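You operate a simulated robot arm through the tools that you are given. There is no shell and no other tool. Be economical: measure what you need, move in short steps, check, and stop when the job is done.

Carry out the task below with a simulated two-armed robot. There is one attempt and no reset: what you move stays moved.

TASK
Bin the strip printer's thin roll, fit the spare, feed paper twice.
Fine: bin it before the spare goes in; the spare lies beside the printer; grey tub; lid shut and latched before the feed.

The check looks at the end state, three seconds after you hand in, the way a careful person would. Anything else that was tipped, shoved, dropped, spilled or broken makes it a failure. Lids that push on must go on centred and level and be pressed home; caps that screw on are set level and turned clockwise until they are tight.

THE ROBOT
Two 7-joint arms with fingered hands on one trunk, on a base that drives. Base frame: it is fixed to the floor where the robot stands at the start and does not move with it; the origin is under the middle of the robot, x ahead of it, y to its left, z up; the surface under the hand at the start is at about z = 0.94. Lengths are in m, angles in degrees, forces in N, time in s.
The left shoulder is at the start at [0.024, 0.173, 1.249], the right one opposite. With the tool pointing down near the work surface each hand reaches from about 0.32 to 0.76 m from the robot's upright axis, wherever it stands, measured 20 degrees to its own side. Places, roughly: list clear button [0.4, 0, 1]; strip feed button [0.4, 0.1, 1]; strip print button [0.4, 0, 1]; strip printer [0.5, 0, 1]; strip printer latch [0.5, 0, 1]; strip printer lid [0.6, 0.1, 1]. Payload 3.5 kg a hand.
Tool frame (each hand has its own): the origin (TCP) lies between the finger pads and is the grasp point; the fingertips stand 0.025 m ahead of it; z points along the fingers, y is the line along which they close. The gripper opens to 0.088 m. The gripper's body begins 0.029 m behind the TCP. The gripper is a hand of 3 fingers: y runs from the thumb to the fingers, the wrist lies at [-0.013, -0.097, -0.162] in the tool frame, and closing takes about 1.5 s.
Orientation is told as [roll, pitch, yaw] about the base's x, y, z axes, in that order, counted from this pose: with the fingers straight down and the wrist toward the robot, the tool's x, y and z point along [0, 1, 0], [1, 0, 0] and [0, 0, -1] of the base frame.

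THE INTERFACE
- The arms move only by the tool servo_tool. It takes "left_motion", "right_motion" or both (then of equal length, played together; a hand with none holds still); each is a list of rows, each a list of 7 numbers: the shift along the tool's x, y, z in m, then the turn, a rotation vector about the tool's x, y, z in degrees, then the closure, from 0 (fully open) to 1 (shut). In form: [[x, y, z, rx, ry, rz, fingers], ...]. A call has 1 to 10 rows; each row shifts and turns the commanded pose from where the row before left it, along the tool's axes as they then stand. Rows are played at 5 a second. More than 0.05 m and 8.6 degrees between two rows, or a gripper value outside its range, and nothing of the call is played. Where a pose cannot be reached the arm comes as near as it can. A force on the tool above 40 N (or 10 N above the force at the start of the call, whichever is more), or a blocked arm, ends the call early, and 0.2 s more pass. Each finger travels about 0.072 m/s and halts on what it meets, pressing with about 28 N; the grip force reading is that of the motor and also rises with nothing between the fingers. The clock runs only during rows and for 0.2 s after the last one: add rows that do not move to give the fingers time. It gives the time, the measured TCP pose, the force on the tool (base axes), the opening and the grip force at its end, in the units of the frame above (readings bear some noise), with the torque about the TCP (base axes, N m) and any sound that the robot's microphone picked up.
- Cameras (640 x 400 px; columns grow to the right, rows downward): "scene" is now at [0.1013, -0.0136, 1.4723]; the picture's right is [-0.15, -0.99, 0.01], its down [-0.62, 0.09, -0.78] and it looks along [0.77, -0.12, -0.63] (base axes); focal length 214 px, centre (320, 200). "left" rides on the left gripper at [-0.058, -0.085, -0.099] in its tool frame; the picture's right is [-0.67, -0.35, 0.66], its down [0.69, -0.63, 0.37] and it looks along [0.29, 0.69, 0.66] (tool axes); focal length 261 px, centre (320, 200). "right" rides on the right gripper at [0.058, -0.085, -0.099] in its tool frame; the picture's right is [-0.67, 0.35, -0.66], its down [-0.69, -0.63, 0.37] and it looks along [-0.29, 0.69, 0.66] (tool axes); focal length 261 px, centre (320, 200). There is no depth. A picture from a camera that has moved, and an enlarged one, comes with that camera's place and axes in the base frame and with its lens.
- grab_frame(camera): a new picture of that camera. The clock stands still meanwhile.
- move_column(by): slides the trunk up (or, below 0, down) by that many m; the arms and the scene camera ride with it, the base frame stays. It gives what a move gives, with no picture.
- base_move(legs): drives the robot by 1 to 6 legs, each [ahead, left, turn to the left] in m, m and degrees, along the robot's own axes; the way and the turn of a leg run together, so that a leg with both is an arc; at most 1.5 m and 180 degrees a leg. The arms and the cameras ride along, it lands a little off, and it stops where it bumps. It gives what a move gives.
- hand_shape(shape, hand): the hand has 3 fingers and takes this shape, open, in about a second: jaw (thumb against the fingers, like two jaws); tri (thumb and two fingers); tip (a fingertip pinch); poke (one finger out to press); point (the index stretched); flat (the hand flat); cup (the hand cupped); fist (a fist). The gripper value then closes the fingers along that shape, each until it touches; the sizes above hold for jaw. It gives what a move gives, with no picture.
- pan_tilt(pan, tilt): turns the head with the scene camera to pan (to the left, within 86 degrees either way) and tilt (down, from -29 to 69), counted from straight ahead of the robot. It gives what a move gives.
- close_up(camera, box): a new picture of the part [left, top, right, bottom] of that camera's present view, enlarged. The clock stands still meanwhile.
- hand_in(): hands the job in; it is judged then, once.

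Go step by step. Nothing tells you exact positions but the pictures and the camera data: compare them with the known pose of the tool, close in by small moves and look again before you grip or let go. The budget is 120 turns and 92 pictures, counting those below and the enlarged ones. Unless the task says otherwise, let go and move clear before handing in, and close with one line.

The tools are called after ">>>" by a JSON object that holds its "name" and its "arguments". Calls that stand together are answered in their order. servo_tool: Moves the arms, as the interface text tells. Its arguments: {"type":"object","properties":{"left_motion":{"type":"array","items":{"type":"array","items":{"type":"number"}}},"right_motion":{"type":"array","items":{"type":"array","items":{"type":"number"}}}},"required":[]} The other tools are called the same way: move_column (by) slides the trunk up or down; hand_shape (shape, hand) gives the hand a shape; base_move (legs) drives the base; pan_tilt (pan, tilt) turns the head that bears the scene camera; grab_frame (camera) takes a picture; close_up (camera, box) takes an enlarged picture of a part of a camera's view; hand_in () hands the job in.

At the start:

```text
time_s: 0.0
left_tool_pos: [0.391, 0.2089, 1.3969]
left_ee_rot: [-0.1, -0.1, 0.0]
left_ft_force: [0.4, -0.4, 0.5]
left_wrist_torque: [0.0, 0.01, 0.0]
left_opening: 0.0876
left_gripper_force: 0.2
left_shape: jaw
right_tool_pos: [0.3104, -0.1423, 1.4063]
right_ee_rot: [0.0, 0.0, 0.2]
right_ft_force: [0.0, -0.6, -1.1]
right_wrist_torque: [0.02, 0.0, 0.01]
right_opening: 0.0876
right_gripper_force: 0.1
right_shape: jaw
trunk travel left (down, up): [-0.325, 0.13]
robot x, y, heading: [0.004, 0.001, 0.1]
head pan, tilt: [-8.7, 36.1]
```

scene: 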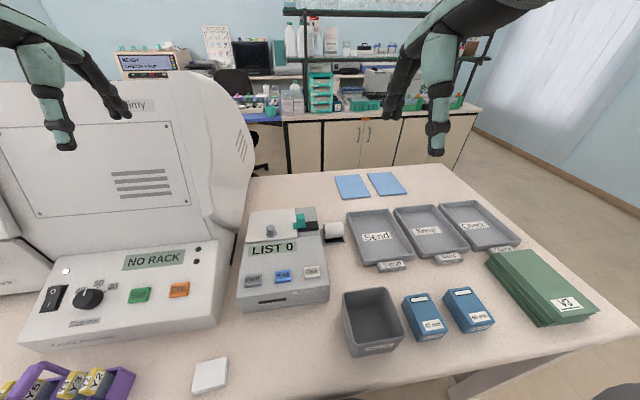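
right: 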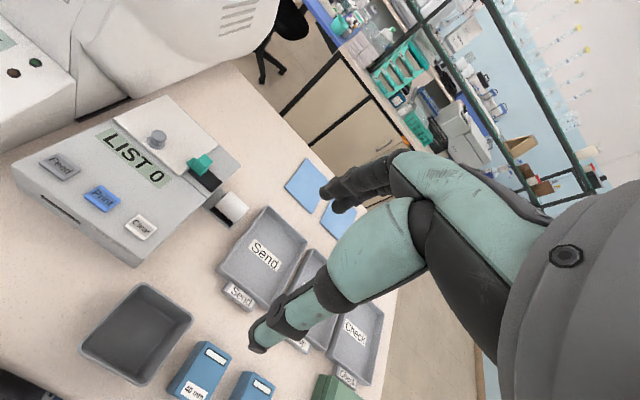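
left: 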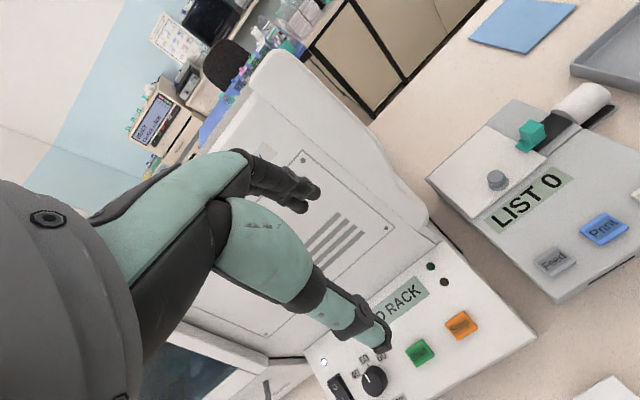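

I see the strip printer (LIST 0) in the middle with a lid with a knob, a green latch, a white roll to its right, and a grey tub in front. I'll look closer first.

>>> {"name": "close_up", "arguments": {"camera": "scene", "box": [220, 190, 420, 315]}}

>>> {"name": "close_up", "arguments": {"camera": "left", "box": [400, 60, 640, 310]}}

>>> {"name": "close_up", "arguments": {"camera": "right", "box": [0, 80, 260, 280]}}

```text
3.20 times, centred on (320, 252) of scene
camera zoom: at [0.1013, -0.0136, 1.4723], right [-0.15, -0.99, 0.01], down [-0.62, 0.09, -0.78], along [0.77, -0.12, -0.63], focal length 686 px, centre (320, 32)
```

zoom: 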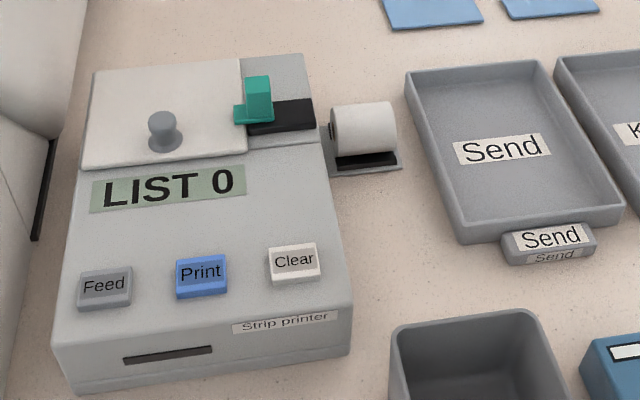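

```text
1.60 times, centred on (520, 185) of left
camera zoom: at [0.3058, 0.1495, 1.4957], right [-0.35, -0.67, -0.66], down [-0.63, 0.69, -0.37], along [0.69, 0.28, -0.66], focal length 417 px, centre (0, 224)
```

zoom: 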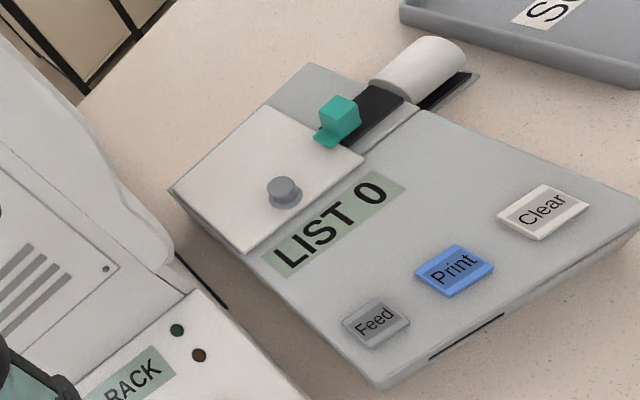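

```text
2.00 times, centred on (130, 180) of right
camera zoom: at [0.2256, -0.0843, 1.5073], right [0.35, -0.67, 0.65], down [-0.63, -0.69, -0.37], along [0.69, -0.28, -0.66], focal length 521 px, centre (700, 240)
```

zoom: 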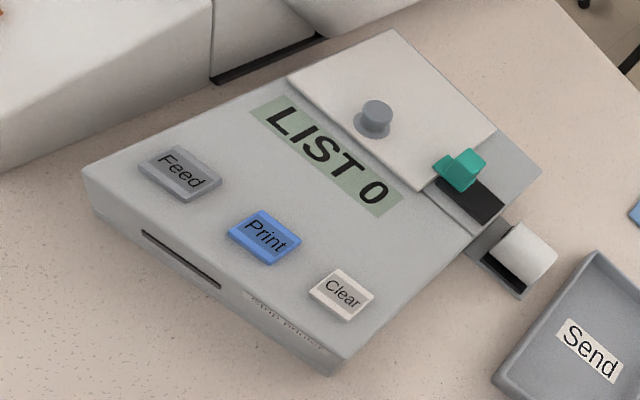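

The latch post is at about (0.54, -0.03, 1.05) and the lid knob at about (0.515, 0.053, 1.05). I'll bring the right hand above the latch and look from there.

>>> {"name": "servo_tool", "arguments": {"right_motion": [[0.0125, 0.0255, 0.03, 0, 0, 0, 0], [0.0125, 0.0255, 0.03, 0, 0, 0, 0], [0.0125, 0.0255, 0.03, 0, 0, 0, 0], [0.0125, 0.0255, 0.03, 0, 0, 0, 0], [0.0125, 0.0255, 0.03, 0, 0, 0, 0], [0.0125, 0.0255, 0.03, 0, 0, 0, 0.3], [0.0125, 0.0255, 0.03, 0, 0, 0, 0.3], [0.0125, 0.0255, 0.03, 0, 0, 0, 0.3], [0.0125, 0.0255, 0.03, 0, 0, 0, 0.3]]}}

>>> {"name": "grab_frame", "arguments": {"camera": "scene"}}

>>> {"name": "grab_frame", "arguments": {"camera": "right"}}

>>> {"name": "close_up", "arguments": {"camera": "left", "box": [400, 60, 640, 310]}}

```text
time_s: 2.0
left_tool_pos: [0.3926, 0.2093, 1.3954]
left_ee_rot: [-0.1, 0.0, -0.1]
left_ft_force: [0.5, -0.5, -0.2]
left_wrist_torque: [-0.03, -0.01, 0.01]
left_opening: 0.0877
left_gripper_force: 0.1
left_shape: jaw
right_tool_pos: [0.54, -0.0273, 1.1351]
right_ee_rot: [0.1, 0.0, 0.2]
right_ft_force: [0.4, 0.4, -0.3]
right_wrist_torque: [-0.02, 0.02, 0.0]
right_opening: 0.0619
right_gripper_force: 0.0
right_shape: jaw
trunk travel left (down, up): [-0.325, 0.13]
robot x, y, heading: [-0.0007, -0.0004, -0.2]
head pan, tilt: [-8.7, 36.1]
```

```text
85 pictures are left
camera scene: at [0.1027, -0.0127, 1.4722], right [-0.15, -0.99, 0.01], down [-0.62, 0.09, -0.78], along [0.77, -0.12, -0.63], focal length 214 px, centre (320, 200)
```

scene: 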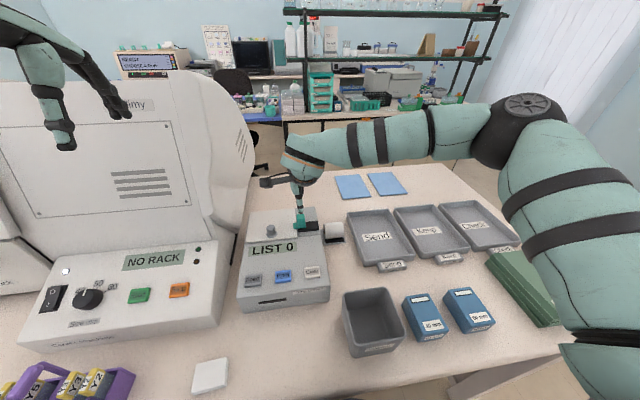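

```text
84 pictures are left
camera right: at [0.4557, 0.0306, 1.2366], right [0.35, -0.67, 0.65], down [-0.63, -0.69, -0.37], along [0.69, -0.28, -0.66], focal length 261 px, centre (320, 200)
```

right: 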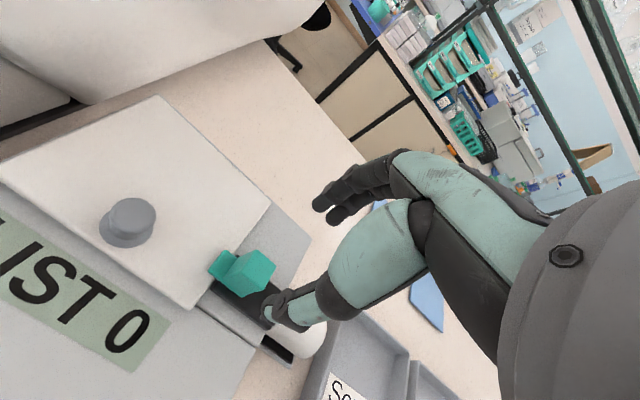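

```text
1.60 times, centred on (520, 185) of left
camera zoom: at [0.3072, 0.1503, 1.4953], right [-0.35, -0.67, -0.65], down [-0.63, 0.68, -0.37], along [0.69, 0.28, -0.66], focal length 417 px, centre (0, 224)
```

zoom: 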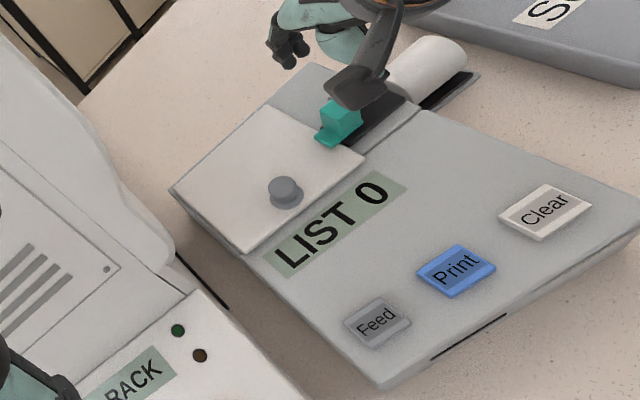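

The right hand sits directly above the latch post at about (0.541, -0.029). I'll lower onto it with the fingers in front of and behind it, watching the force.

>>> {"name": "servo_tool", "arguments": {"right_motion": [[0, 0, 0.03, 0, 0, 0, 0.4], [0, 0, 0.025, 0, 0, 0, 0.4], [0, 0, 0.01, 0, 0, 0, 0.4], [0, 0, 0.008, 0, 0, 0, 0.4]]}}

>>> {"name": "grab_frame", "arguments": {"camera": "right"}}

>>> {"name": "close_up", "arguments": {"camera": "left", "box": [500, 60, 640, 180]}}

```text
time_s: 3.0
left_tool_pos: [0.3918, 0.2082, 1.3961]
left_ee_rot: [-0.1, 0.0, 0.0]
left_ft_force: [-0.5, -0.3, -0.5]
left_wrist_torque: [0.01, -0.01, -0.02]
left_opening: 0.0875
left_gripper_force: 0.0
left_shape: jaw
right_tool_pos: [0.5398, -0.0297, 1.0643]
right_ee_rot: [0.0, 0.0, 0.1]
right_ft_force: [0.5, -0.6, -0.1]
right_wrist_torque: [0.0, -0.04, 0.0]
right_opening: 0.0531
right_gripper_force: 0.1
right_shape: jaw
trunk travel left (down, up): [-0.325, 0.13]
robot x, y, heading: [0.0038, -0.0008, -0.1]
head pan, tilt: [-8.7, 36.1]
```

```text
82 pictures are left
camera right: at [0.4543, 0.0284, 1.1649], right [0.35, -0.67, 0.65], down [-0.63, -0.69, -0.37], along [0.69, -0.28, -0.66], focal length 261 px, centre (320, 200)
```

right: 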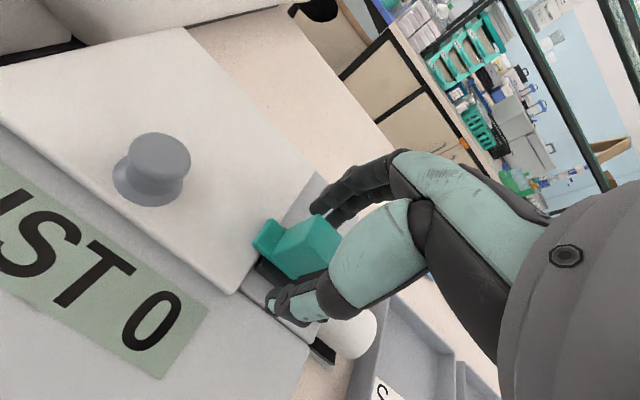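

```text
3.33 times, centred on (570, 120) of left
camera zoom: at [0.3058, 0.1493, 1.4958], right [-0.35, -0.67, -0.66], down [-0.63, 0.69, -0.37], along [0.69, 0.28, -0.66], focal length 869 px, centre (-513, 467)
```

zoom: 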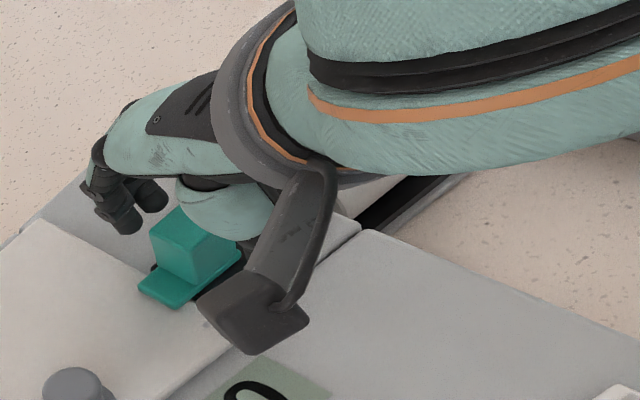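

The fingers straddle the post, slightly to its right. I'll shift a few mm to the left, lower a bit more, close, and slide the latch right.

>>> {"name": "servo_tool", "arguments": {"right_motion": [[0.006, 0, 0.004, 0, 0, 0, 0.4], [0, 0, 0.006, 0, 0, 0, 0.4], [0, 0, 0, 0, 0, 0, 0.9], [0, 0, 0, 0, 0, 0, 0.9], [0, 0, 0, 0, 0, 0, 0.9], [0, 0, 0, 0, 0, 0, 0.9]]}}

>>> {"name": "grab_frame", "arguments": {"camera": "right"}}

```text
time_s: 4.4
left_tool_pos: [0.3918, 0.2069, 1.3959]
left_ee_rot: [-0.1, 0.0, 0.1]
left_ft_force: [0.1, 0.4, -0.3]
left_wrist_torque: [-0.03, 0.0, -0.01]
left_opening: 0.0874
left_gripper_force: 0.0
left_shape: jaw
right_tool_pos: [0.5398, -0.0233, 1.0538]
right_ee_rot: [0.1, 0.0, 0.0]
right_ft_force: [0.6, -0.4, -1.9]
right_wrist_torque: [-0.05, -0.03, 0.01]
right_opening: 0.0173
right_gripper_force: 27.9
right_shape: jaw
trunk travel left (down, up): [-0.325, 0.13]
robot x, y, heading: [-0.0014, -0.0031, 0.0]
head pan, tilt: [-8.7, 36.1]
```

```text
80 pictures are left
camera right: at [0.4544, 0.0348, 1.1543], right [0.35, -0.67, 0.65], down [-0.63, -0.69, -0.37], along [0.69, -0.28, -0.66], focal length 261 px, centre (320, 200)
```

right: 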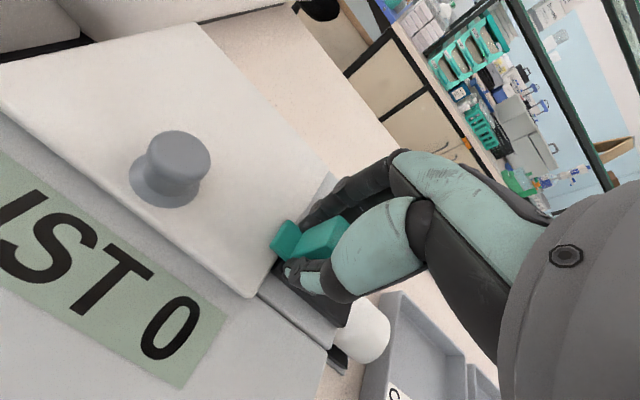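

The post is gripped at 17 mm. Now I slide it right (−y).

>>> {"name": "servo_tool", "arguments": {"right_motion": [[-0.008, 0, 0, 0, 0, 0, 0.9], [-0.008, 0, 0, 0, 0, 0, 0.9], [-0.008, 0, 0, 0, 0, 0, 0.9], [-0.006, 0, 0, 0, 0, 0, 0.9]]}}

>>> {"name": "grab_frame", "arguments": {"camera": "right"}}

```text
time_s: 5.4
left_tool_pos: [0.3907, 0.2133, 1.396]
left_ee_rot: [-0.3, 0.0, 0.2]
left_ft_force: [0.2, -1.1, -0.2]
left_wrist_torque: [0.02, 0.0, 0.0]
left_opening: 0.0876
left_gripper_force: 0.0
left_shape: jaw
right_tool_pos: [0.5402, -0.0453, 1.0533]
right_ee_rot: [-0.1, 0.0, 0.3]
right_ft_force: [-0.3, 25.2, 1.8]
right_wrist_torque: [0.49, -0.01, 0.27]
right_opening: 0.0174
right_gripper_force: 27.8
right_shape: jaw
trunk travel left (down, up): [-0.325, 0.13]
robot x, y, heading: [0.0011, 0.0035, 0.0]
head pan, tilt: [-8.7, 36.1]
```

```text
79 pictures are left
camera right: at [0.454, 0.0124, 1.1538], right [0.35, -0.67, 0.66], down [-0.63, -0.69, -0.36], along [0.7, -0.28, -0.66], focal length 261 px, centre (320, 200)
```

right: 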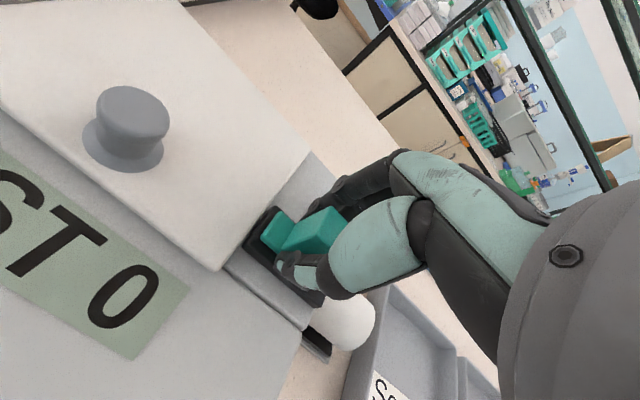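

The latch has moved about 2 cm and hit its stop, with its tongue clear of the lid. I'll release it, go up and over to the knob at about (0.518, 0.055).

>>> {"name": "servo_tool", "arguments": {"right_motion": [[0.003, 0, 0, 0, 0, 0, 0.4], [0, 0, 0, 0, 0, 0, 0.4], [0, 0, -0.03, 0, 0, 0, 0.4], [0, 0, -0.03, 0, 0, 0, 0.4], [0.034, -0.008, 0, 0, 0, 0, 0.4], [0.034, -0.008, 0, 0, 0, 0, 0.4], [0.03, -0.006, 0, 0, 0, 0, 0.4]]}}

>>> {"name": "grab_frame", "arguments": {"camera": "right"}}

>>> {"name": "close_up", "arguments": {"camera": "scene", "box": [220, 180, 380, 280]}}

```text
time_s: 7.0
left_tool_pos: [0.3909, 0.209, 1.396]
left_ee_rot: [-0.1, -0.1, 0.0]
left_ft_force: [-0.1, -0.4, -0.4]
left_wrist_torque: [0.04, 0.03, 0.0]
left_opening: 0.0875
left_gripper_force: 0.1
left_shape: jaw
right_tool_pos: [0.5195, 0.0494, 1.1134]
right_ee_rot: [0.0, 0.1, 0.0]
right_ft_force: [0.0, -0.6, -0.2]
right_wrist_torque: [-0.01, 0.0, -0.03]
right_opening: 0.0524
right_gripper_force: 0.1
right_shape: jaw
trunk travel left (down, up): [-0.325, 0.13]
robot x, y, heading: [0.0012, 0.0004, -0.2]
head pan, tilt: [-8.7, 36.1]
```

```text
78 pictures are left
camera right: at [0.4334, 0.1077, 1.2138], right [0.35, -0.67, 0.66], down [-0.63, -0.69, -0.37], along [0.69, -0.28, -0.66], focal length 261 px, centre (320, 200)
```

right: 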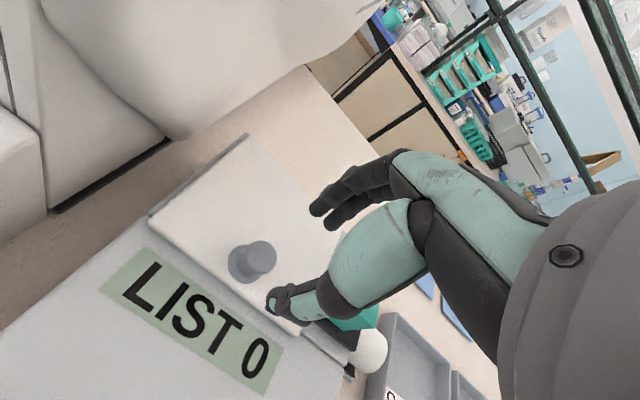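

```text
4.00 times, centred on (300, 230) of scene
camera zoom: at [0.1008, -0.0125, 1.4723], right [-0.15, -0.99, 0.01], down [-0.62, 0.09, -0.78], along [0.77, -0.12, -0.63], focal length 858 px, centre (400, 80)
```

zoom: 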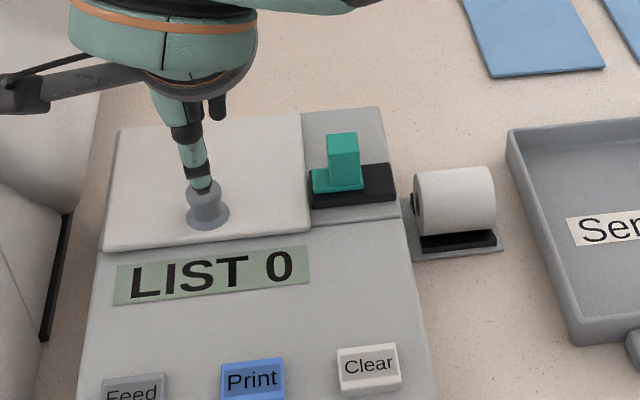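

I'll lower onto the knob, grip it and lift slightly to find how the lid opens.

>>> {"name": "servo_tool", "arguments": {"right_motion": [[0.006, -0.001, 0.02, 0, 0, 0, 0.4], [0, 0, 0.02, 0, 0, 0, 0.4], [0, 0, 0.015, 0, 0, 0, 0.4], [0, 0, 0, 0, 0, 0, 0.9], [0, 0, 0, 0, 0, 0, 0.9], [0, 0, 0, 0, 0, 0, 0.9], [0, 0, -0.008, 0, 0, 0, 0.9], [0, 0, -0.008, 0, 0, 0, 0.9], [0, 0, -0.006, 0, 0, 0, 0.9]]}}

>>> {"name": "close_up", "arguments": {"camera": "scene", "box": [220, 180, 380, 280]}}

>>> {"name": "grab_frame", "arguments": {"camera": "right"}}

```text
time_s: 9.0
left_tool_pos: [0.3947, 0.2086, 1.3958]
left_ee_rot: [-0.1, 0.1, -0.1]
left_ft_force: [-0.1, 0.8, 0.2]
left_wrist_torque: [0.03, 0.02, 0.02]
left_opening: 0.0876
left_gripper_force: 0.1
left_shape: jaw
right_tool_pos: [0.5202, 0.0536, 1.0793]
right_ee_rot: [0.0, 0.3, 0.1]
right_ft_force: [9.5, 1.2, -6.2]
right_wrist_torque: [-0.01, -0.02, 0.0]
right_opening: 0.0131
right_gripper_force: 27.9
right_shape: jaw
trunk travel left (down, up): [-0.325, 0.13]
robot x, y, heading: [0.0006, -0.0014, 0.1]
head pan, tilt: [-8.7, 36.1]
```

```text
4.00 times, centred on (300, 230) of scene
camera zoom: at [0.1053, -0.0132, 1.4719], right [-0.15, -0.99, 0.01], down [-0.62, 0.09, -0.78], along [0.77, -0.12, -0.63], focal length 858 px, centre (400, 80)
```

zoom: 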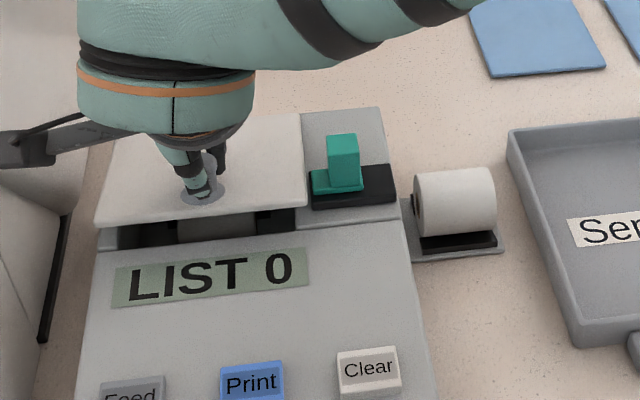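

```text
75 pictures are left
camera right: at [0.4357, 0.1122, 1.1801], right [0.35, -0.67, 0.65], down [-0.63, -0.69, -0.36], along [0.69, -0.28, -0.66], focal length 261 px, centre (320, 200)
```

right: 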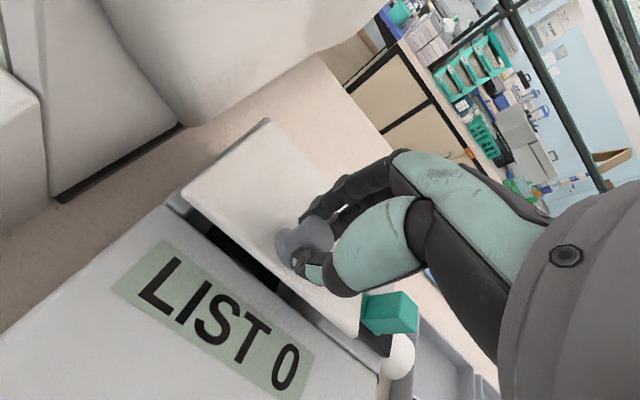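

The lid is hinged at the rear (x≈0.613) and there is a roll inside. I'll swing it open along its arc, rotating the hand with it.

>>> {"name": "servo_tool", "arguments": {"right_motion": [[0, 0.0017, -0.001, 8, 0, 0, 0.9], [0, 0.0012, -0.001, 5, 0, 0, 0.9], [0, 0.0035, -0.0115, 7, 0, 0, 0.9], [0, 0.0035, -0.0115, 7, 0, 0, 0.9], [0, 0.0035, -0.0115, 7, 0, 0, 0.9]]}}

>>> {"name": "close_up", "arguments": {"camera": "scene", "box": [200, 160, 392, 280]}}

```text
time_s: 10.2
left_tool_pos: [0.3968, 0.2078, 1.3951]
left_ee_rot: [-0.1, 0.4, -0.1]
left_ft_force: [0.1, 0.3, -0.2]
left_wrist_torque: [0.0, 0.0, 0.0]
left_opening: 0.0878
left_gripper_force: 0.0
left_shape: jaw
right_tool_pos: [0.5466, 0.0543, 1.1076]
right_ee_rot: [0.1, 34.4, 0.1]
right_ft_force: [18.4, -2.5, -10.5]
right_wrist_torque: [-0.09, -0.82, -0.01]
right_opening: 0.0131
right_gripper_force: 28.4
right_shape: jaw
trunk travel left (down, up): [-0.325, 0.13]
robot x, y, heading: [-0.0014, -0.0022, -0.0]
head pan, tilt: [-8.7, 36.1]
```

```text
3.33 times, centred on (296, 220) of scene
camera zoom: at [0.1082, -0.0136, 1.4716], right [-0.15, -0.99, 0.01], down [-0.62, 0.09, -0.78], along [0.77, -0.12, -0.63], focal length 715 px, centre (400, 133)
```

zoom: 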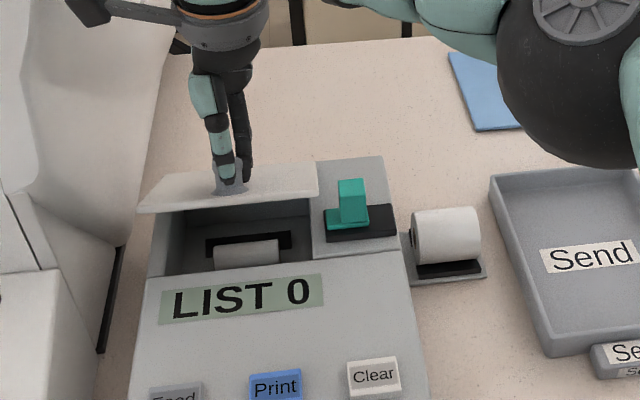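

The lid opens well. I'll continue along the arc, easing the radius inward.

>>> {"name": "servo_tool", "arguments": {"right_motion": [[0, 0.006, -0.0105, 7, 0, 0, 0.9], [0, 0.005, -0.0105, 7, 0, 0, 0.9], [0, 0.005, -0.0105, 7, 0, 0, 0.9], [0, 0.0045, -0.0105, 7, 0, 0, 0.9]]}}

>>> {"name": "close_up", "arguments": {"camera": "scene", "box": [200, 160, 392, 280]}}

```text
time_s: 11.2
left_tool_pos: [0.3839, 0.2029, 1.3999]
left_ee_rot: [0.1, -0.3, 0.1]
left_ft_force: [-0.5, -0.9, 0.4]
left_wrist_torque: [0.02, -0.02, -0.01]
left_opening: 0.0876
left_gripper_force: 0.0
left_shape: jaw
right_tool_pos: [0.5006, 0.018, 1.1188]
right_ee_rot: [0.6, 47.2, 0.3]
right_ft_force: [-0.6, 0.6, -0.5]
right_wrist_torque: [0.02, -0.06, 0.02]
right_opening: 0.0091
right_gripper_force: 28.4
right_shape: jaw
right hand out of reach, approached as far as the arm can: row 1, 2, 3, 4
trunk travel left (down, up): [-0.325, 0.13]
robot x, y, heading: [0.0022, 0.0021, -0.2]
head pan, tilt: [-8.7, 36.1]
```

```text
3.33 times, centred on (296, 220) of scene
camera zoom: at [0.095, -0.0183, 1.473], right [-0.15, -0.99, 0.0], down [-0.62, 0.09, -0.78], along [0.77, -0.12, -0.62], focal length 715 px, centre (400, 133)
```

zoom: 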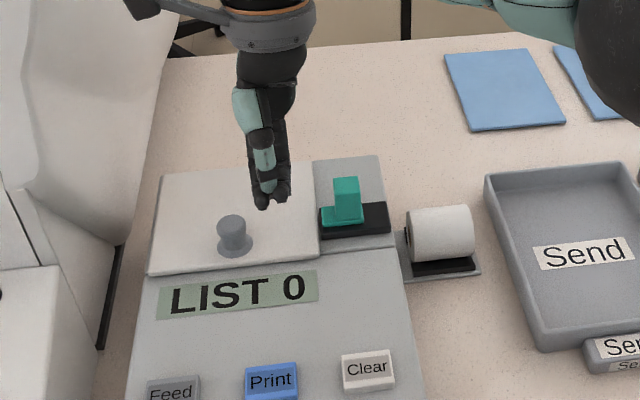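

The lid dropped shut again because the arm ran out of reach with that wrist pose. I'll back off, straighten the hand and yaw it 90° so that the knob can pivot between the fingers.

>>> {"name": "servo_tool", "arguments": {"right_motion": [[0, -0.02, -0.02, -8, 0, 0, 0.4], [0, -0.015, -0.02, -8, 0, 0, 0.4], [0, 0, -0.01, -8, 0, 0, 0.4], [0, 0, 0, -8, 0, 0, 0.4], [0, 0, 0, -8, 0, 0, 0.4], [0, 0, 0, -7, 0, 0, 0.4]]}}

```text
time_s: 12.6
left_tool_pos: [0.3915, 0.2092, 1.3968]
left_ee_rot: [-0.1, 0.0, 0.0]
left_ft_force: [1.0, 0.1, -0.4]
left_wrist_torque: [0.0, 0.03, 0.0]
left_opening: 0.0877
left_gripper_force: 0.0
left_shape: jaw
right_tool_pos: [0.512, 0.0227, 1.1783]
right_ee_rot: [0.1, 0.3, 0.0]
right_ft_force: [0.5, 0.0, 0.4]
right_wrist_torque: [0.0, 0.01, -0.05]
right_opening: 0.0524
right_gripper_force: 0.0
right_shape: jaw
trunk travel left (down, up): [-0.325, 0.13]
robot x, y, heading: [0.0005, -0.0015, -0.2]
head pan, tilt: [-8.7, 36.1]
```

Now yaw the hand by about 85° above the knob.

>>> {"name": "servo_tool", "arguments": {"right_motion": [[0.032, 0.006, 0, 0, 0, -8.5, 0.4], [0, 0, 0, 0, 0, -8.5, 0.4], [0, 0, 0, 0, 0, -8.5, 0.4], [0, 0, 0, 0, 0, -8.5, 0.4], [0, 0, 0, 0, 0, -8.5, 0.4], [0, 0, 0, 0, 0, -8.5, 0.4], [0, 0, 0, 0, 0, -8.5, 0.4], [0, 0, 0, 0, 0, -8.5, 0.4], [0, 0, 0, 0, 0, -8.5, 0.4], [0, 0, 0, 0, 0, -8.5, 0.4]]}}

>>> {"name": "grab_frame", "arguments": {"camera": "scene"}}

>>> {"name": "grab_frame", "arguments": {"camera": "right"}}

```text
time_s: 14.8
left_tool_pos: [0.3914, 0.2072, 1.396]
left_ee_rot: [-0.1, 0.0, 0.0]
left_ft_force: [-0.1, -0.2, -0.6]
left_wrist_torque: [-0.03, 0.02, -0.03]
left_opening: 0.0878
left_gripper_force: 0.0
left_shape: jaw
right_tool_pos: [0.5183, 0.0541, 1.1781]
right_ee_rot: [0.3, 0.1, 48.1]
right_ft_force: [0.3, -0.3, 0.2]
right_wrist_torque: [0.02, -0.03, 0.07]
right_opening: 0.0525
right_gripper_force: 0.1
right_shape: jaw
right hand out of reach, approached as far as the arm can: row 7, 8, 9, 10
trunk travel left (down, up): [-0.325, 0.13]
robot x, y, heading: [0.001, -0.0003, 0.2]
head pan, tilt: [-8.7, 36.1]
```

```text
72 pictures are left
camera scene: at [0.1013, -0.0134, 1.4723], right [-0.15, -0.99, 0.01], down [-0.62, 0.09, -0.78], along [0.77, -0.12, -0.63], focal length 214 px, centre (320, 200)
```

scene: 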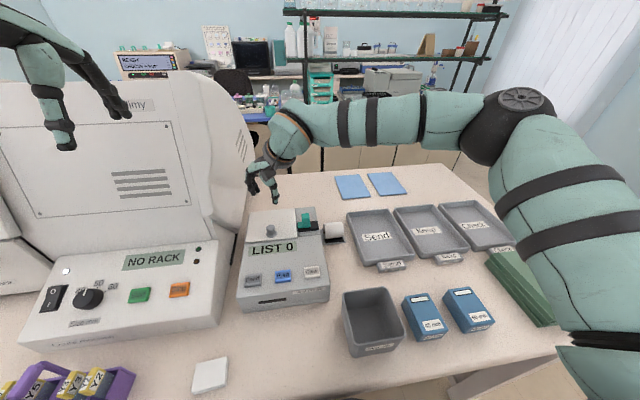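

```text
71 pictures are left
camera right: at [0.4191, 0.0295, 1.2785], right [0.73, -0.19, 0.65], down [0.09, -0.93, -0.37], along [0.67, 0.33, -0.66], focal length 261 px, centre (320, 200)
```

right: 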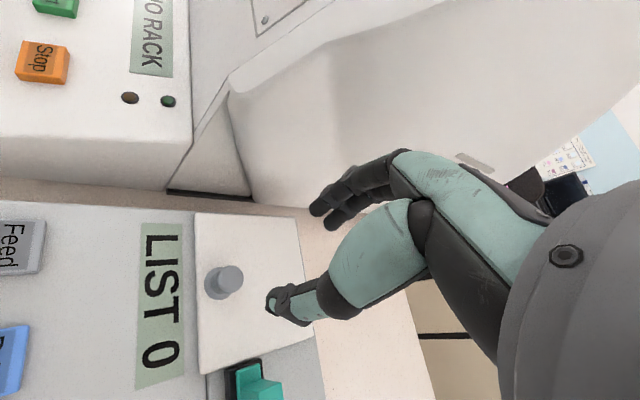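

Yaw is limited there. I'll retract the right hand to the right and use the left arm for the lid, since it reaches that side better.

>>> {"name": "servo_tool", "arguments": {"right_motion": [[0, 0, -0.01, 0, 0, 8, 0.4], [0, 0, -0.01, 0, 0, 8, 0.4], [0, 0, -0.01, 0, 0, 8, 0.4], [0, 0, 0, 0, 0, 8, 0.4], [0, 0, 0, 0, 0, 8, 0.4], [0, 0, 0, 0, 0, 8, 0.4], [-0.05, 0, 0, 0, 0, 0, 0.4], [-0.048, -0.01, 0, 0, 0, 0, 0.4], [-0.048, -0.01, 0, 0, 0, 0, 0.4], [-0.048, -0.01, 0, 0, 0, 0, 0]]}}

>>> {"name": "servo_tool", "arguments": {"left_motion": [[-0.02, 0.016, 0.034, 0, 0, 0, 0.2], [-0.02, 0.016, 0.034, 0, 0, 0, 0.2], [-0.02, 0.016, 0.034, 0, 0, 0, 0.4], [-0.02, 0.016, 0.034, 0, 0, 0, 0.4], [-0.02, 0.016, 0.034, 0, 0, 0, 0.4], [-0.02, 0.016, 0.034, 0, 0, 0, 0.4], [-0.02, 0.016, 0.034, 0, 0, 0, 0.4], [-0.014, 0.014, 0.03, 0, 0, 0, 0.4]]}}

>>> {"name": "grab_frame", "arguments": {"camera": "left"}}

>>> {"name": "grab_frame", "arguments": {"camera": "scene"}}

```text
time_s: 17.0
left_tool_pos: [0.3903, 0.2049, 1.3973]
left_ee_rot: [0.2, -0.1, 0.0]
left_ft_force: [0.5, -0.5, 0.6]
left_wrist_torque: [0.02, 0.03, 0.0]
left_opening: 0.0878
left_gripper_force: 0.0
left_shape: jaw
right_tool_pos: [0.4872, -0.1434, 1.2077]
right_ee_rot: [0.2, 0.3, 0.0]
right_ft_force: [0.7, -0.1, -1.0]
right_wrist_torque: [0.02, 0.0, -0.02]
right_opening: 0.0877
right_gripper_force: 0.1
right_shape: jaw
trunk travel left (down, up): [-0.325, 0.13]
robot x, y, heading: [-0.0016, -0.0015, -0.2]
head pan, tilt: [-8.7, 36.1]
```

```text
time_s: 18.8
left_tool_pos: [0.5188, 0.0531, 1.1257]
left_ee_rot: [0.1, 0.0, 0.0]
left_ft_force: [0.4, -0.8, -0.5]
left_wrist_torque: [0.0, -0.01, 0.01]
left_opening: 0.053
left_gripper_force: 0.1
left_shape: jaw
right_tool_pos: [0.4899, -0.1414, 1.2057]
right_ee_rot: [0.2, 0.3, 0.1]
right_ft_force: [0.5, 0.2, 0.7]
right_wrist_torque: [0.04, -0.01, -0.02]
right_opening: 0.0874
right_gripper_force: 0.1
right_shape: jaw
trunk travel left (down, up): [-0.325, 0.13]
robot x, y, heading: [-0.0006, 0.0022, -0.1]
head pan, tilt: [-8.7, 36.1]
```

```text
70 pictures are left
camera left: at [0.4334, -0.0048, 1.2255], right [-0.35, -0.67, -0.66], down [-0.63, 0.69, -0.37], along [0.69, 0.29, -0.66], focal length 261 px, centre (320, 200)
```

left: 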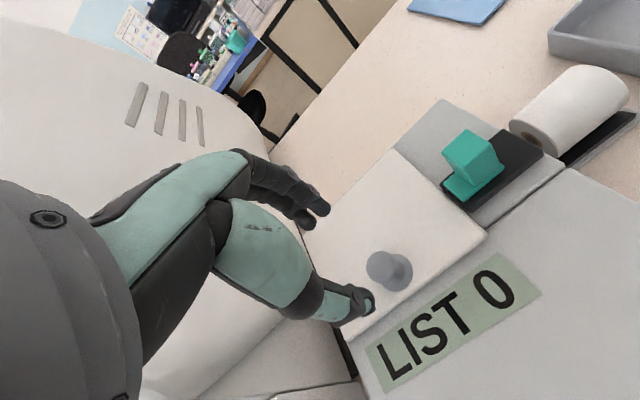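

```text
69 pictures are left
camera scene: at [0.1024, -0.0142, 1.4722], right [-0.15, -0.99, 0.01], down [-0.62, 0.09, -0.78], along [0.77, -0.12, -0.63], focal length 214 px, centre (320, 200)
```

scene: 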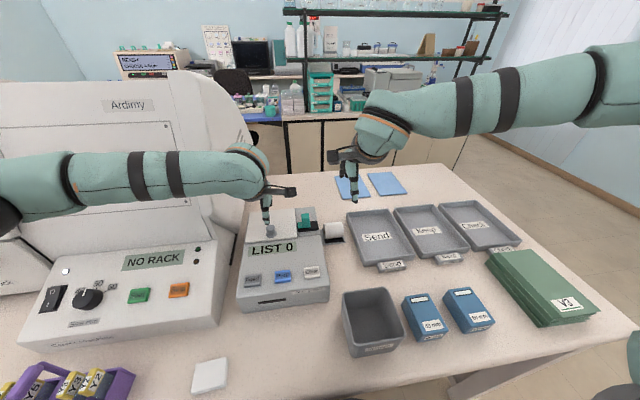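

The left hand is above the knob and clear of the machine. I'll grip the knob and swing the lid, turning with it.

>>> {"name": "servo_tool", "arguments": {"left_motion": [[0, 0, 0.03, 0, 0, 0, 0.4], [0, 0, 0.025, 0, 0, 0, 0.4], [0.001, -0.001, 0.013, 0, 0, 0, 0.4], [0, 0, 0, 0, 0, 0, 0.9], [0, 0, 0, 0, 0, 0, 0.9], [0, 0, 0, 0, 0, 0, 0.9], [0, 0.004, -0.0115, 7, 0, 0, 0.9], [0, 0.004, -0.0115, 7, 0, 0, 0.9], [0, 0.004, -0.0115, 7, 0, 0, 0.9]]}}

>>> {"name": "close_up", "arguments": {"camera": "scene", "box": [200, 160, 392, 280]}}

```text
time_s: 20.8
left_tool_pos: [0.5338, 0.0539, 1.0922]
left_ee_rot: [0.0, 21.1, 0.0]
left_ft_force: [10.5, -1.5, -3.0]
left_wrist_torque: [-0.04, -0.37, 0.04]
left_opening: 0.013
left_gripper_force: 28.1
left_shape: jaw
right_tool_pos: [0.4895, -0.1424, 1.2056]
right_ee_rot: [0.2, 0.5, 0.1]
right_ft_force: [0.9, 0.5, -1.3]
right_wrist_torque: [-0.01, 0.01, -0.06]
right_opening: 0.0876
right_gripper_force: 0.0
right_shape: jaw
trunk travel left (down, up): [-0.325, 0.13]
robot x, y, heading: [-0.0008, -0.0036, 0.3]
head pan, tilt: [-8.7, 36.1]
```

```text
3.33 times, centred on (296, 220) of scene
camera zoom: at [0.1048, -0.0144, 1.472], right [-0.15, -0.99, 0.01], down [-0.62, 0.09, -0.78], along [0.77, -0.12, -0.63], focal length 715 px, centre (400, 133)
```

zoom: 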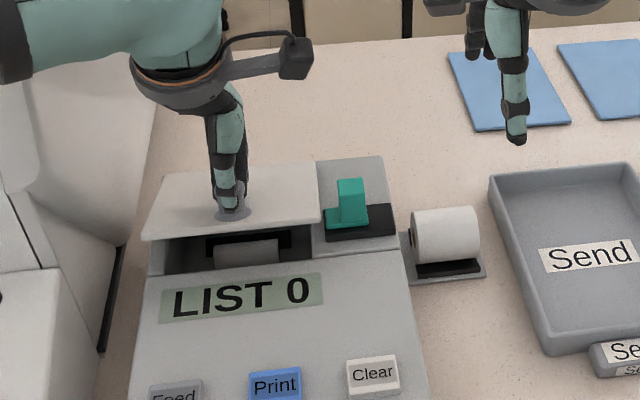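

Works as before. Continue with small arcs, checking reach.

>>> {"name": "servo_tool", "arguments": {"left_motion": [[0, 0.0055, -0.0115, 7, 0, 0, 0.9], [0, 0.005, -0.0115, 7, 0, 0, 0.9], [0, 0.005, -0.0115, 7, 0, 0, 0.9]]}}

```text
time_s: 21.6
left_tool_pos: [0.5629, 0.0541, 1.1157]
left_ee_rot: [0.0, 42.2, -0.1]
left_ft_force: [2.4, 3.4, 0.1]
left_wrist_torque: [0.09, -0.28, 0.0]
left_opening: 0.0135
left_gripper_force: 28.1
left_shape: jaw
right_tool_pos: [0.4901, -0.1398, 1.2063]
right_ee_rot: [0.2, 0.4, 0.2]
right_ft_force: [-0.5, -0.7, -0.1]
right_wrist_torque: [0.01, 0.0, -0.05]
right_opening: 0.088
right_gripper_force: 0.1
right_shape: jaw
trunk travel left (down, up): [-0.325, 0.13]
robot x, y, heading: [0.0023, 0.0007, -0.0]
head pan, tilt: [-8.7, 36.1]
```

>>> {"name": "servo_tool", "arguments": {"left_motion": [[0, 0.0045, -0.0115, 7, 0, 0, 0.9], [0, 0.0045, -0.0115, 7, 0, 0, 0.9]]}}

>>> {"name": "close_up", "arguments": {"camera": "scene", "box": [200, 160, 392, 280]}}

```text
time_s: 22.2
left_tool_pos: [0.5415, 0.0587, 1.1134]
left_ee_rot: [1.1, 51.8, -1.0]
left_ft_force: [30.3, -6.0, -21.5]
left_wrist_torque: [-0.31, -1.08, 0.2]
left_opening: 0.0241
left_gripper_force: 28.5
left_shape: jaw
left hand out of reach, approached as far as the arm can: row 1, 2
right_tool_pos: [0.489, -0.1565, 1.2037]
right_ee_rot: [0.8, 0.3, 0.1]
right_ft_force: [0.7, 0.3, -0.8]
right_wrist_torque: [0.0, 0.01, 0.02]
right_opening: 0.0875
right_gripper_force: 0.0
right_shape: jaw
trunk travel left (down, up): [-0.325, 0.13]
robot x, y, heading: [-0.0007, -0.0014, -0.1]
head pan, tilt: [-8.7, 36.1]
```

```text
3.33 times, centred on (296, 220) of scene
camera zoom: at [0.1027, -0.0306, 1.4717], right [-0.15, -0.99, 0.0], down [-0.62, 0.1, -0.78], along [0.77, -0.12, -0.63], focal length 715 px, centre (400, 133)
```

zoom: 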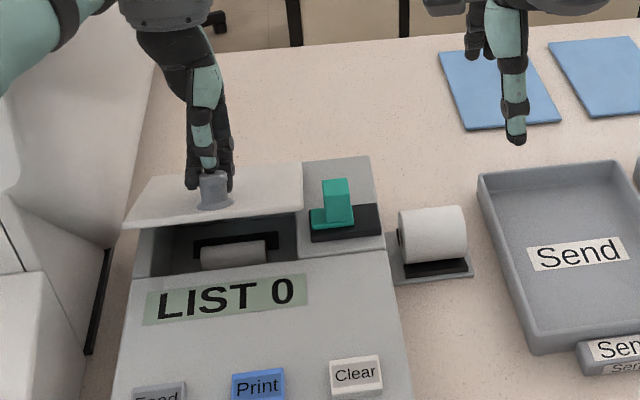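

The left arm tops out near 45°. I'll relax it to about 40° and hold the lid there with the left hand, then use the right hand to push it over from beneath.

>>> {"name": "servo_tool", "arguments": {"left_motion": [[0, 0.004, -0.005, -5, 0, 0, 0.9], [0, 0.004, -0.005, -5, 0, 0, 0.9]]}}

>>> {"name": "hand_shape", "arguments": {"hand": "right", "shape": "poke"}}

>>> {"name": "grab_frame", "arguments": {"camera": "scene"}}

```text
time_s: 22.8
left_tool_pos: [0.5528, 0.058, 1.1155]
left_ee_rot: [1.1, 41.7, -1.0]
left_ft_force: [11.3, 6.0, -11.5]
left_wrist_torque: [-0.06, -0.34, 0.01]
left_opening: 0.01
left_gripper_force: 28.3
left_shape: jaw
right_tool_pos: [0.4878, -0.157, 1.2054]
right_ee_rot: [0.8, 0.2, 0.1]
right_ft_force: [0.2, -0.7, -0.2]
right_wrist_torque: [-0.01, -0.01, -0.01]
right_opening: 0.0872
right_gripper_force: 0.0
right_shape: jaw
trunk travel left (down, up): [-0.325, 0.13]
robot x, y, heading: [0.001, -0.0024, 0.1]
head pan, tilt: [-8.7, 36.1]
```

```text
time_s: 23.7
left_tool_pos: [0.5529, 0.0587, 1.1157]
left_ee_rot: [1.1, 41.7, -0.9]
left_ft_force: [13.7, 1.9, -14.0]
left_wrist_torque: [-0.1, -0.42, 0.07]
left_opening: 0.01
left_gripper_force: 27.9
left_shape: jaw
right_tool_pos: [0.4864, -0.1567, 1.2041]
right_ee_rot: [0.9, 0.2, 0.0]
right_ft_force: [0.2, -0.3, -1.1]
right_wrist_torque: [0.01, -0.01, 0.02]
right_opening: 0.0001
right_gripper_force: 0.0
right_shape: poke
trunk travel left (down, up): [-0.325, 0.13]
robot x, y, heading: [-0.0031, -0.0011, -0.1]
head pan, tilt: [-8.7, 36.1]
```

```text
66 pictures are left
camera scene: at [0.1, -0.0322, 1.472], right [-0.15, -0.99, -0.01], down [-0.62, 0.1, -0.78], along [0.77, -0.11, -0.63], focal length 214 px, centre (320, 200)
```

scene: 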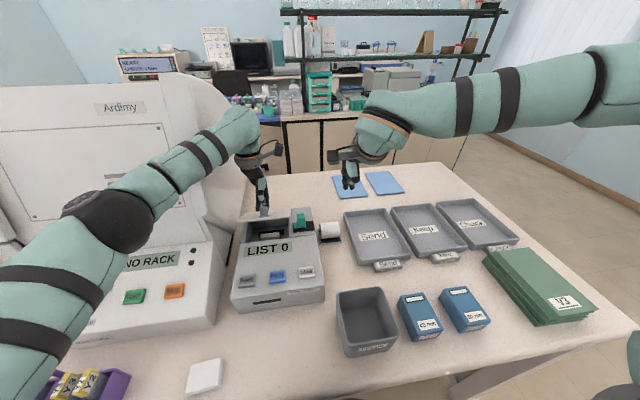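

>>> {"name": "close_up", "arguments": {"camera": "scene", "box": [216, 180, 376, 280]}}

>>> {"name": "grab_frame", "arguments": {"camera": "right"}}

```text
4.00 times, centred on (296, 230) of scene
camera zoom: at [0.1, -0.0322, 1.472], right [-0.15, -0.99, -0.01], down [-0.62, 0.1, -0.78], along [0.77, -0.11, -0.63], focal length 858 px, centre (416, 80)
```

zoom: 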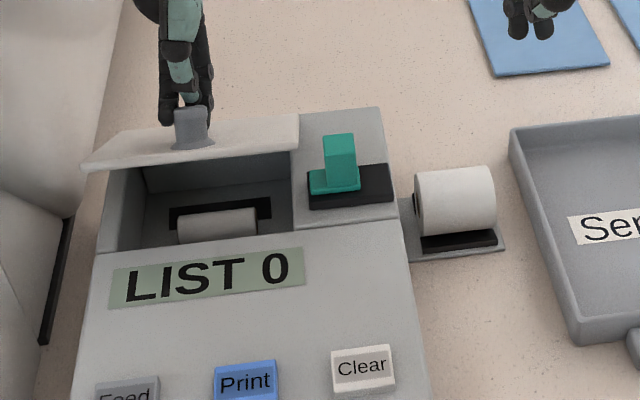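

```text
64 pictures are left
camera right: at [0.4024, -0.1, 1.3071], right [0.35, -0.68, 0.64], down [-0.63, -0.68, -0.37], along [0.69, -0.27, -0.67], focal length 261 px, centre (320, 200)
```

right: 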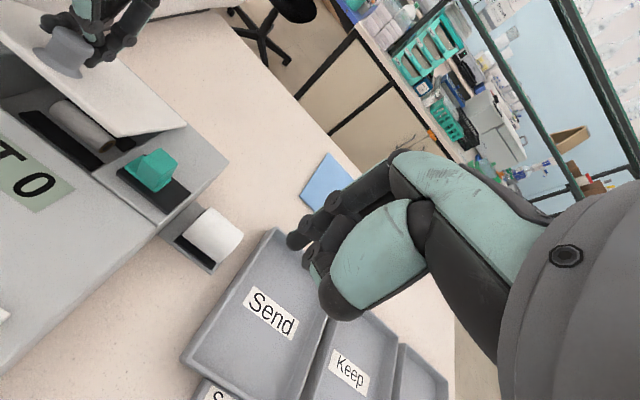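

The lid is about 40° open and held. I'll use a closed jaw on the right hand as the pusher (known tip), tilting it forward in front of the printer first.

>>> {"name": "hand_shape", "arguments": {"hand": "right", "shape": "jaw"}}

>>> {"name": "servo_tool", "arguments": {"right_motion": [[0.02, -0.035, 0, 0, 0, 0, 1], [0.03, -0.032, 0, 0, 0, 0, 1], [0.03, 0, 0, -8, 0, 0, 1], [0.03, 0, 0, -8, 0, 0, 1], [0.03, 0, 0, -8, 0, 0, 1], [0.02, 0, 0, -8, 0, 0, 1], [0, 0, 0, -8, 0, 0, 1], [0, 0, 0, -8, 0, 0, 1]]}}

>>> {"name": "grab_frame", "arguments": {"camera": "right"}}

>>> {"name": "grab_frame", "arguments": {"camera": "scene"}}

```text
time_s: 24.6
left_tool_pos: [0.5524, 0.0575, 1.1167]
left_ee_rot: [1.1, 41.7, -1.0]
left_ft_force: [15.5, 0.3, -15.3]
left_wrist_torque: [-0.13, -0.42, 0.07]
left_opening: 0.01
left_gripper_force: 27.9
left_shape: jaw
right_tool_pos: [0.4875, -0.1563, 1.206]
right_ee_rot: [0.9, 0.2, 0.1]
right_ft_force: [0.4, 0.0, -0.9]
right_wrist_torque: [-0.01, -0.01, -0.01]
right_opening: 0.088
right_gripper_force: 0.1
right_shape: jaw
trunk travel left (down, up): [-0.325, 0.13]
robot x, y, heading: [0.0005, -0.0011, 0.1]
head pan, tilt: [-8.7, 36.1]
```

```text
time_s: 26.4
left_tool_pos: [0.5531, 0.06, 1.1164]
left_ee_rot: [1.2, 41.6, -1.0]
left_ft_force: [16.9, -2.4, -17.1]
left_wrist_torque: [-0.18, -0.48, 0.09]
left_opening: 0.0102
left_gripper_force: 27.8
left_shape: jaw
right_tool_pos: [0.4195, 0.0037, 1.2077]
right_ee_rot: [1.3, -48.0, -0.9]
right_ft_force: [-0.2, -0.8, 0.8]
right_wrist_torque: [-0.05, -0.01, -0.02]
right_opening: 0.0001
right_gripper_force: 27.7
right_shape: jaw
trunk travel left (down, up): [-0.325, 0.13]
robot x, y, heading: [-0.0025, 0.0011, -0.1]
head pan, tilt: [-8.7, 36.1]
```

```text
63 pictures are left
camera right: at [0.2887, 0.0617, 1.2135], right [-0.25, -0.68, 0.69], down [-0.15, -0.67, -0.72], along [0.96, -0.28, 0.07], focal length 261 px, centre (320, 200)
```

right: 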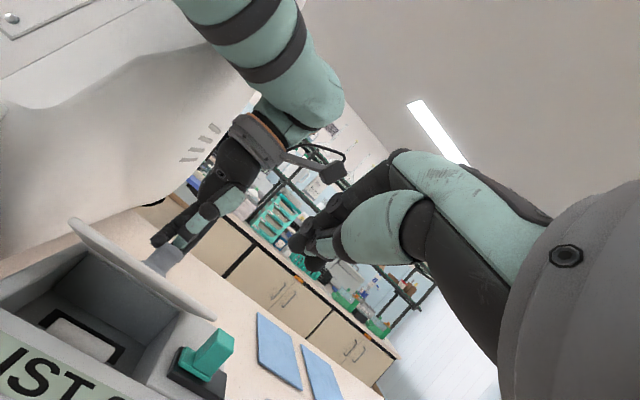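

```text
62 pictures are left
camera scene: at [0.0998, -0.0319, 1.4721], right [-0.15, -0.99, -0.01], down [-0.62, 0.1, -0.78], along [0.77, -0.11, -0.63], focal length 214 px, centre (320, 200)
```

scene: 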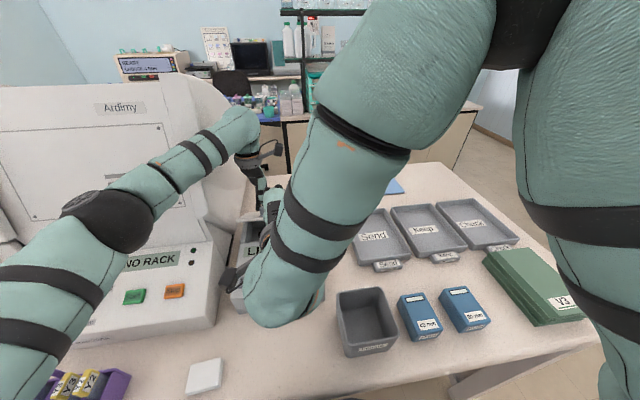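

The lid's front-right corner is near (0.51, -0.01, 1.09), so it is about 30° open. I'll lower the closed fingertips in front of it.

>>> {"name": "servo_tool", "arguments": {"right_motion": [[0.003, -0.0228, 0.0295, 0, 0, 0, 1], [0.003, -0.0228, 0.0295, 0, 0, 0, 1], [0.002, -0.0228, 0.0295, 0, 0, 0, 1], [0, 0.004, 0.027, 0, 0, 0, 1], [0, -0.004, 0.025, 0, 0, 0, 1]]}}

>>> {"name": "grab_frame", "arguments": {"camera": "right"}}

```text
time_s: 27.1
left_tool_pos: [0.5536, 0.059, 1.117]
left_ee_rot: [1.0, 41.5, -1.5]
left_ft_force: [16.7, 3.4, -17.0]
left_wrist_torque: [-0.04, -0.45, 0.12]
left_opening: 0.0101
left_gripper_force: 28.1
left_shape: jaw
right_tool_pos: [0.4698, 0.0034, 1.2249]
right_ee_rot: [19.7, -54.1, -19.7]
right_ft_force: [-0.7, -0.2, 0.0]
right_wrist_torque: [0.02, 0.01, -0.02]
right_opening: 0.0
right_gripper_force: 28.1
right_shape: jaw
trunk travel left (down, up): [-0.325, 0.13]
robot x, y, heading: [-0.0009, -0.0029, -0.3]
head pan, tilt: [-8.7, 36.1]
stopped in row 3 (right hand): the arm was blocked; the commanded pose is now the measured one
```

```text
61 pictures are left
camera right: at [0.3438, 0.0716, 1.224], right [-0.39, -0.76, 0.51], down [-0.09, -0.52, -0.85], along [0.92, -0.38, 0.14], focal length 261 px, centre (320, 200)
```

right: 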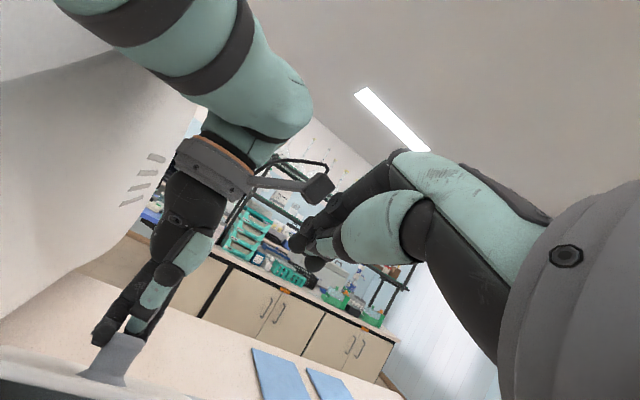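

The right arm got blocked in that steep pose, well above everything. I'll restore a milder 25° tilt and try again from there.

>>> {"name": "servo_tool", "arguments": {"right_motion": [[-0.003, -0.01, -0.02, 7.75, -1.6, -2.55, 1], [-0.003, 0, 0, 7.75, -1.6, -2.55, 1], [0, 0, 0, 7.75, -1.6, -2.55, 1], [0, 0, 0, 7.75, -1.6, -2.55, 1]]}}

>>> {"name": "grab_frame", "arguments": {"camera": "right"}}

```text
time_s: 28.1
left_tool_pos: [0.5531, 0.0576, 1.116]
left_ee_rot: [1.0, 41.6, -1.1]
left_ft_force: [15.7, 1.8, -15.0]
left_wrist_torque: [-0.11, -0.41, 0.06]
left_opening: 0.0103
left_gripper_force: 27.8
left_shape: jaw
right_tool_pos: [0.4456, -0.0029, 1.2239]
right_ee_rot: [-0.2, -24.6, 0.7]
right_ft_force: [-0.2, -1.2, -0.2]
right_wrist_torque: [0.01, -0.03, 0.03]
right_opening: 0.0001
right_gripper_force: 27.8
right_shape: jaw
trunk travel left (down, up): [-0.325, 0.13]
robot x, y, heading: [-0.0017, -0.0044, 0.1]
head pan, tilt: [-8.7, 36.1]
```

```text
60 pictures are left
camera right: at [0.327, 0.0544, 1.2801], right [0.05, -0.67, 0.74], down [-0.41, -0.69, -0.59], along [0.91, -0.28, -0.31], focal length 261 px, centre (320, 200)
```

right: 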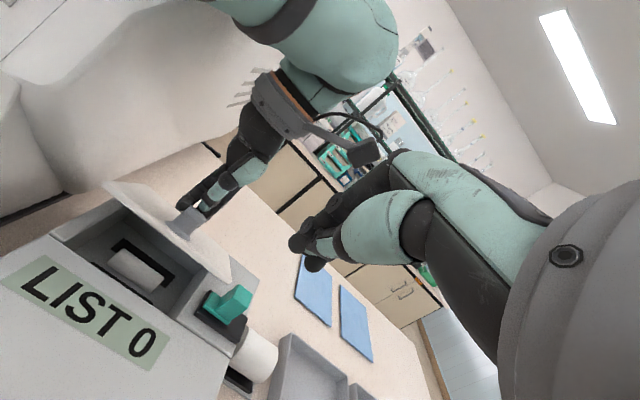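

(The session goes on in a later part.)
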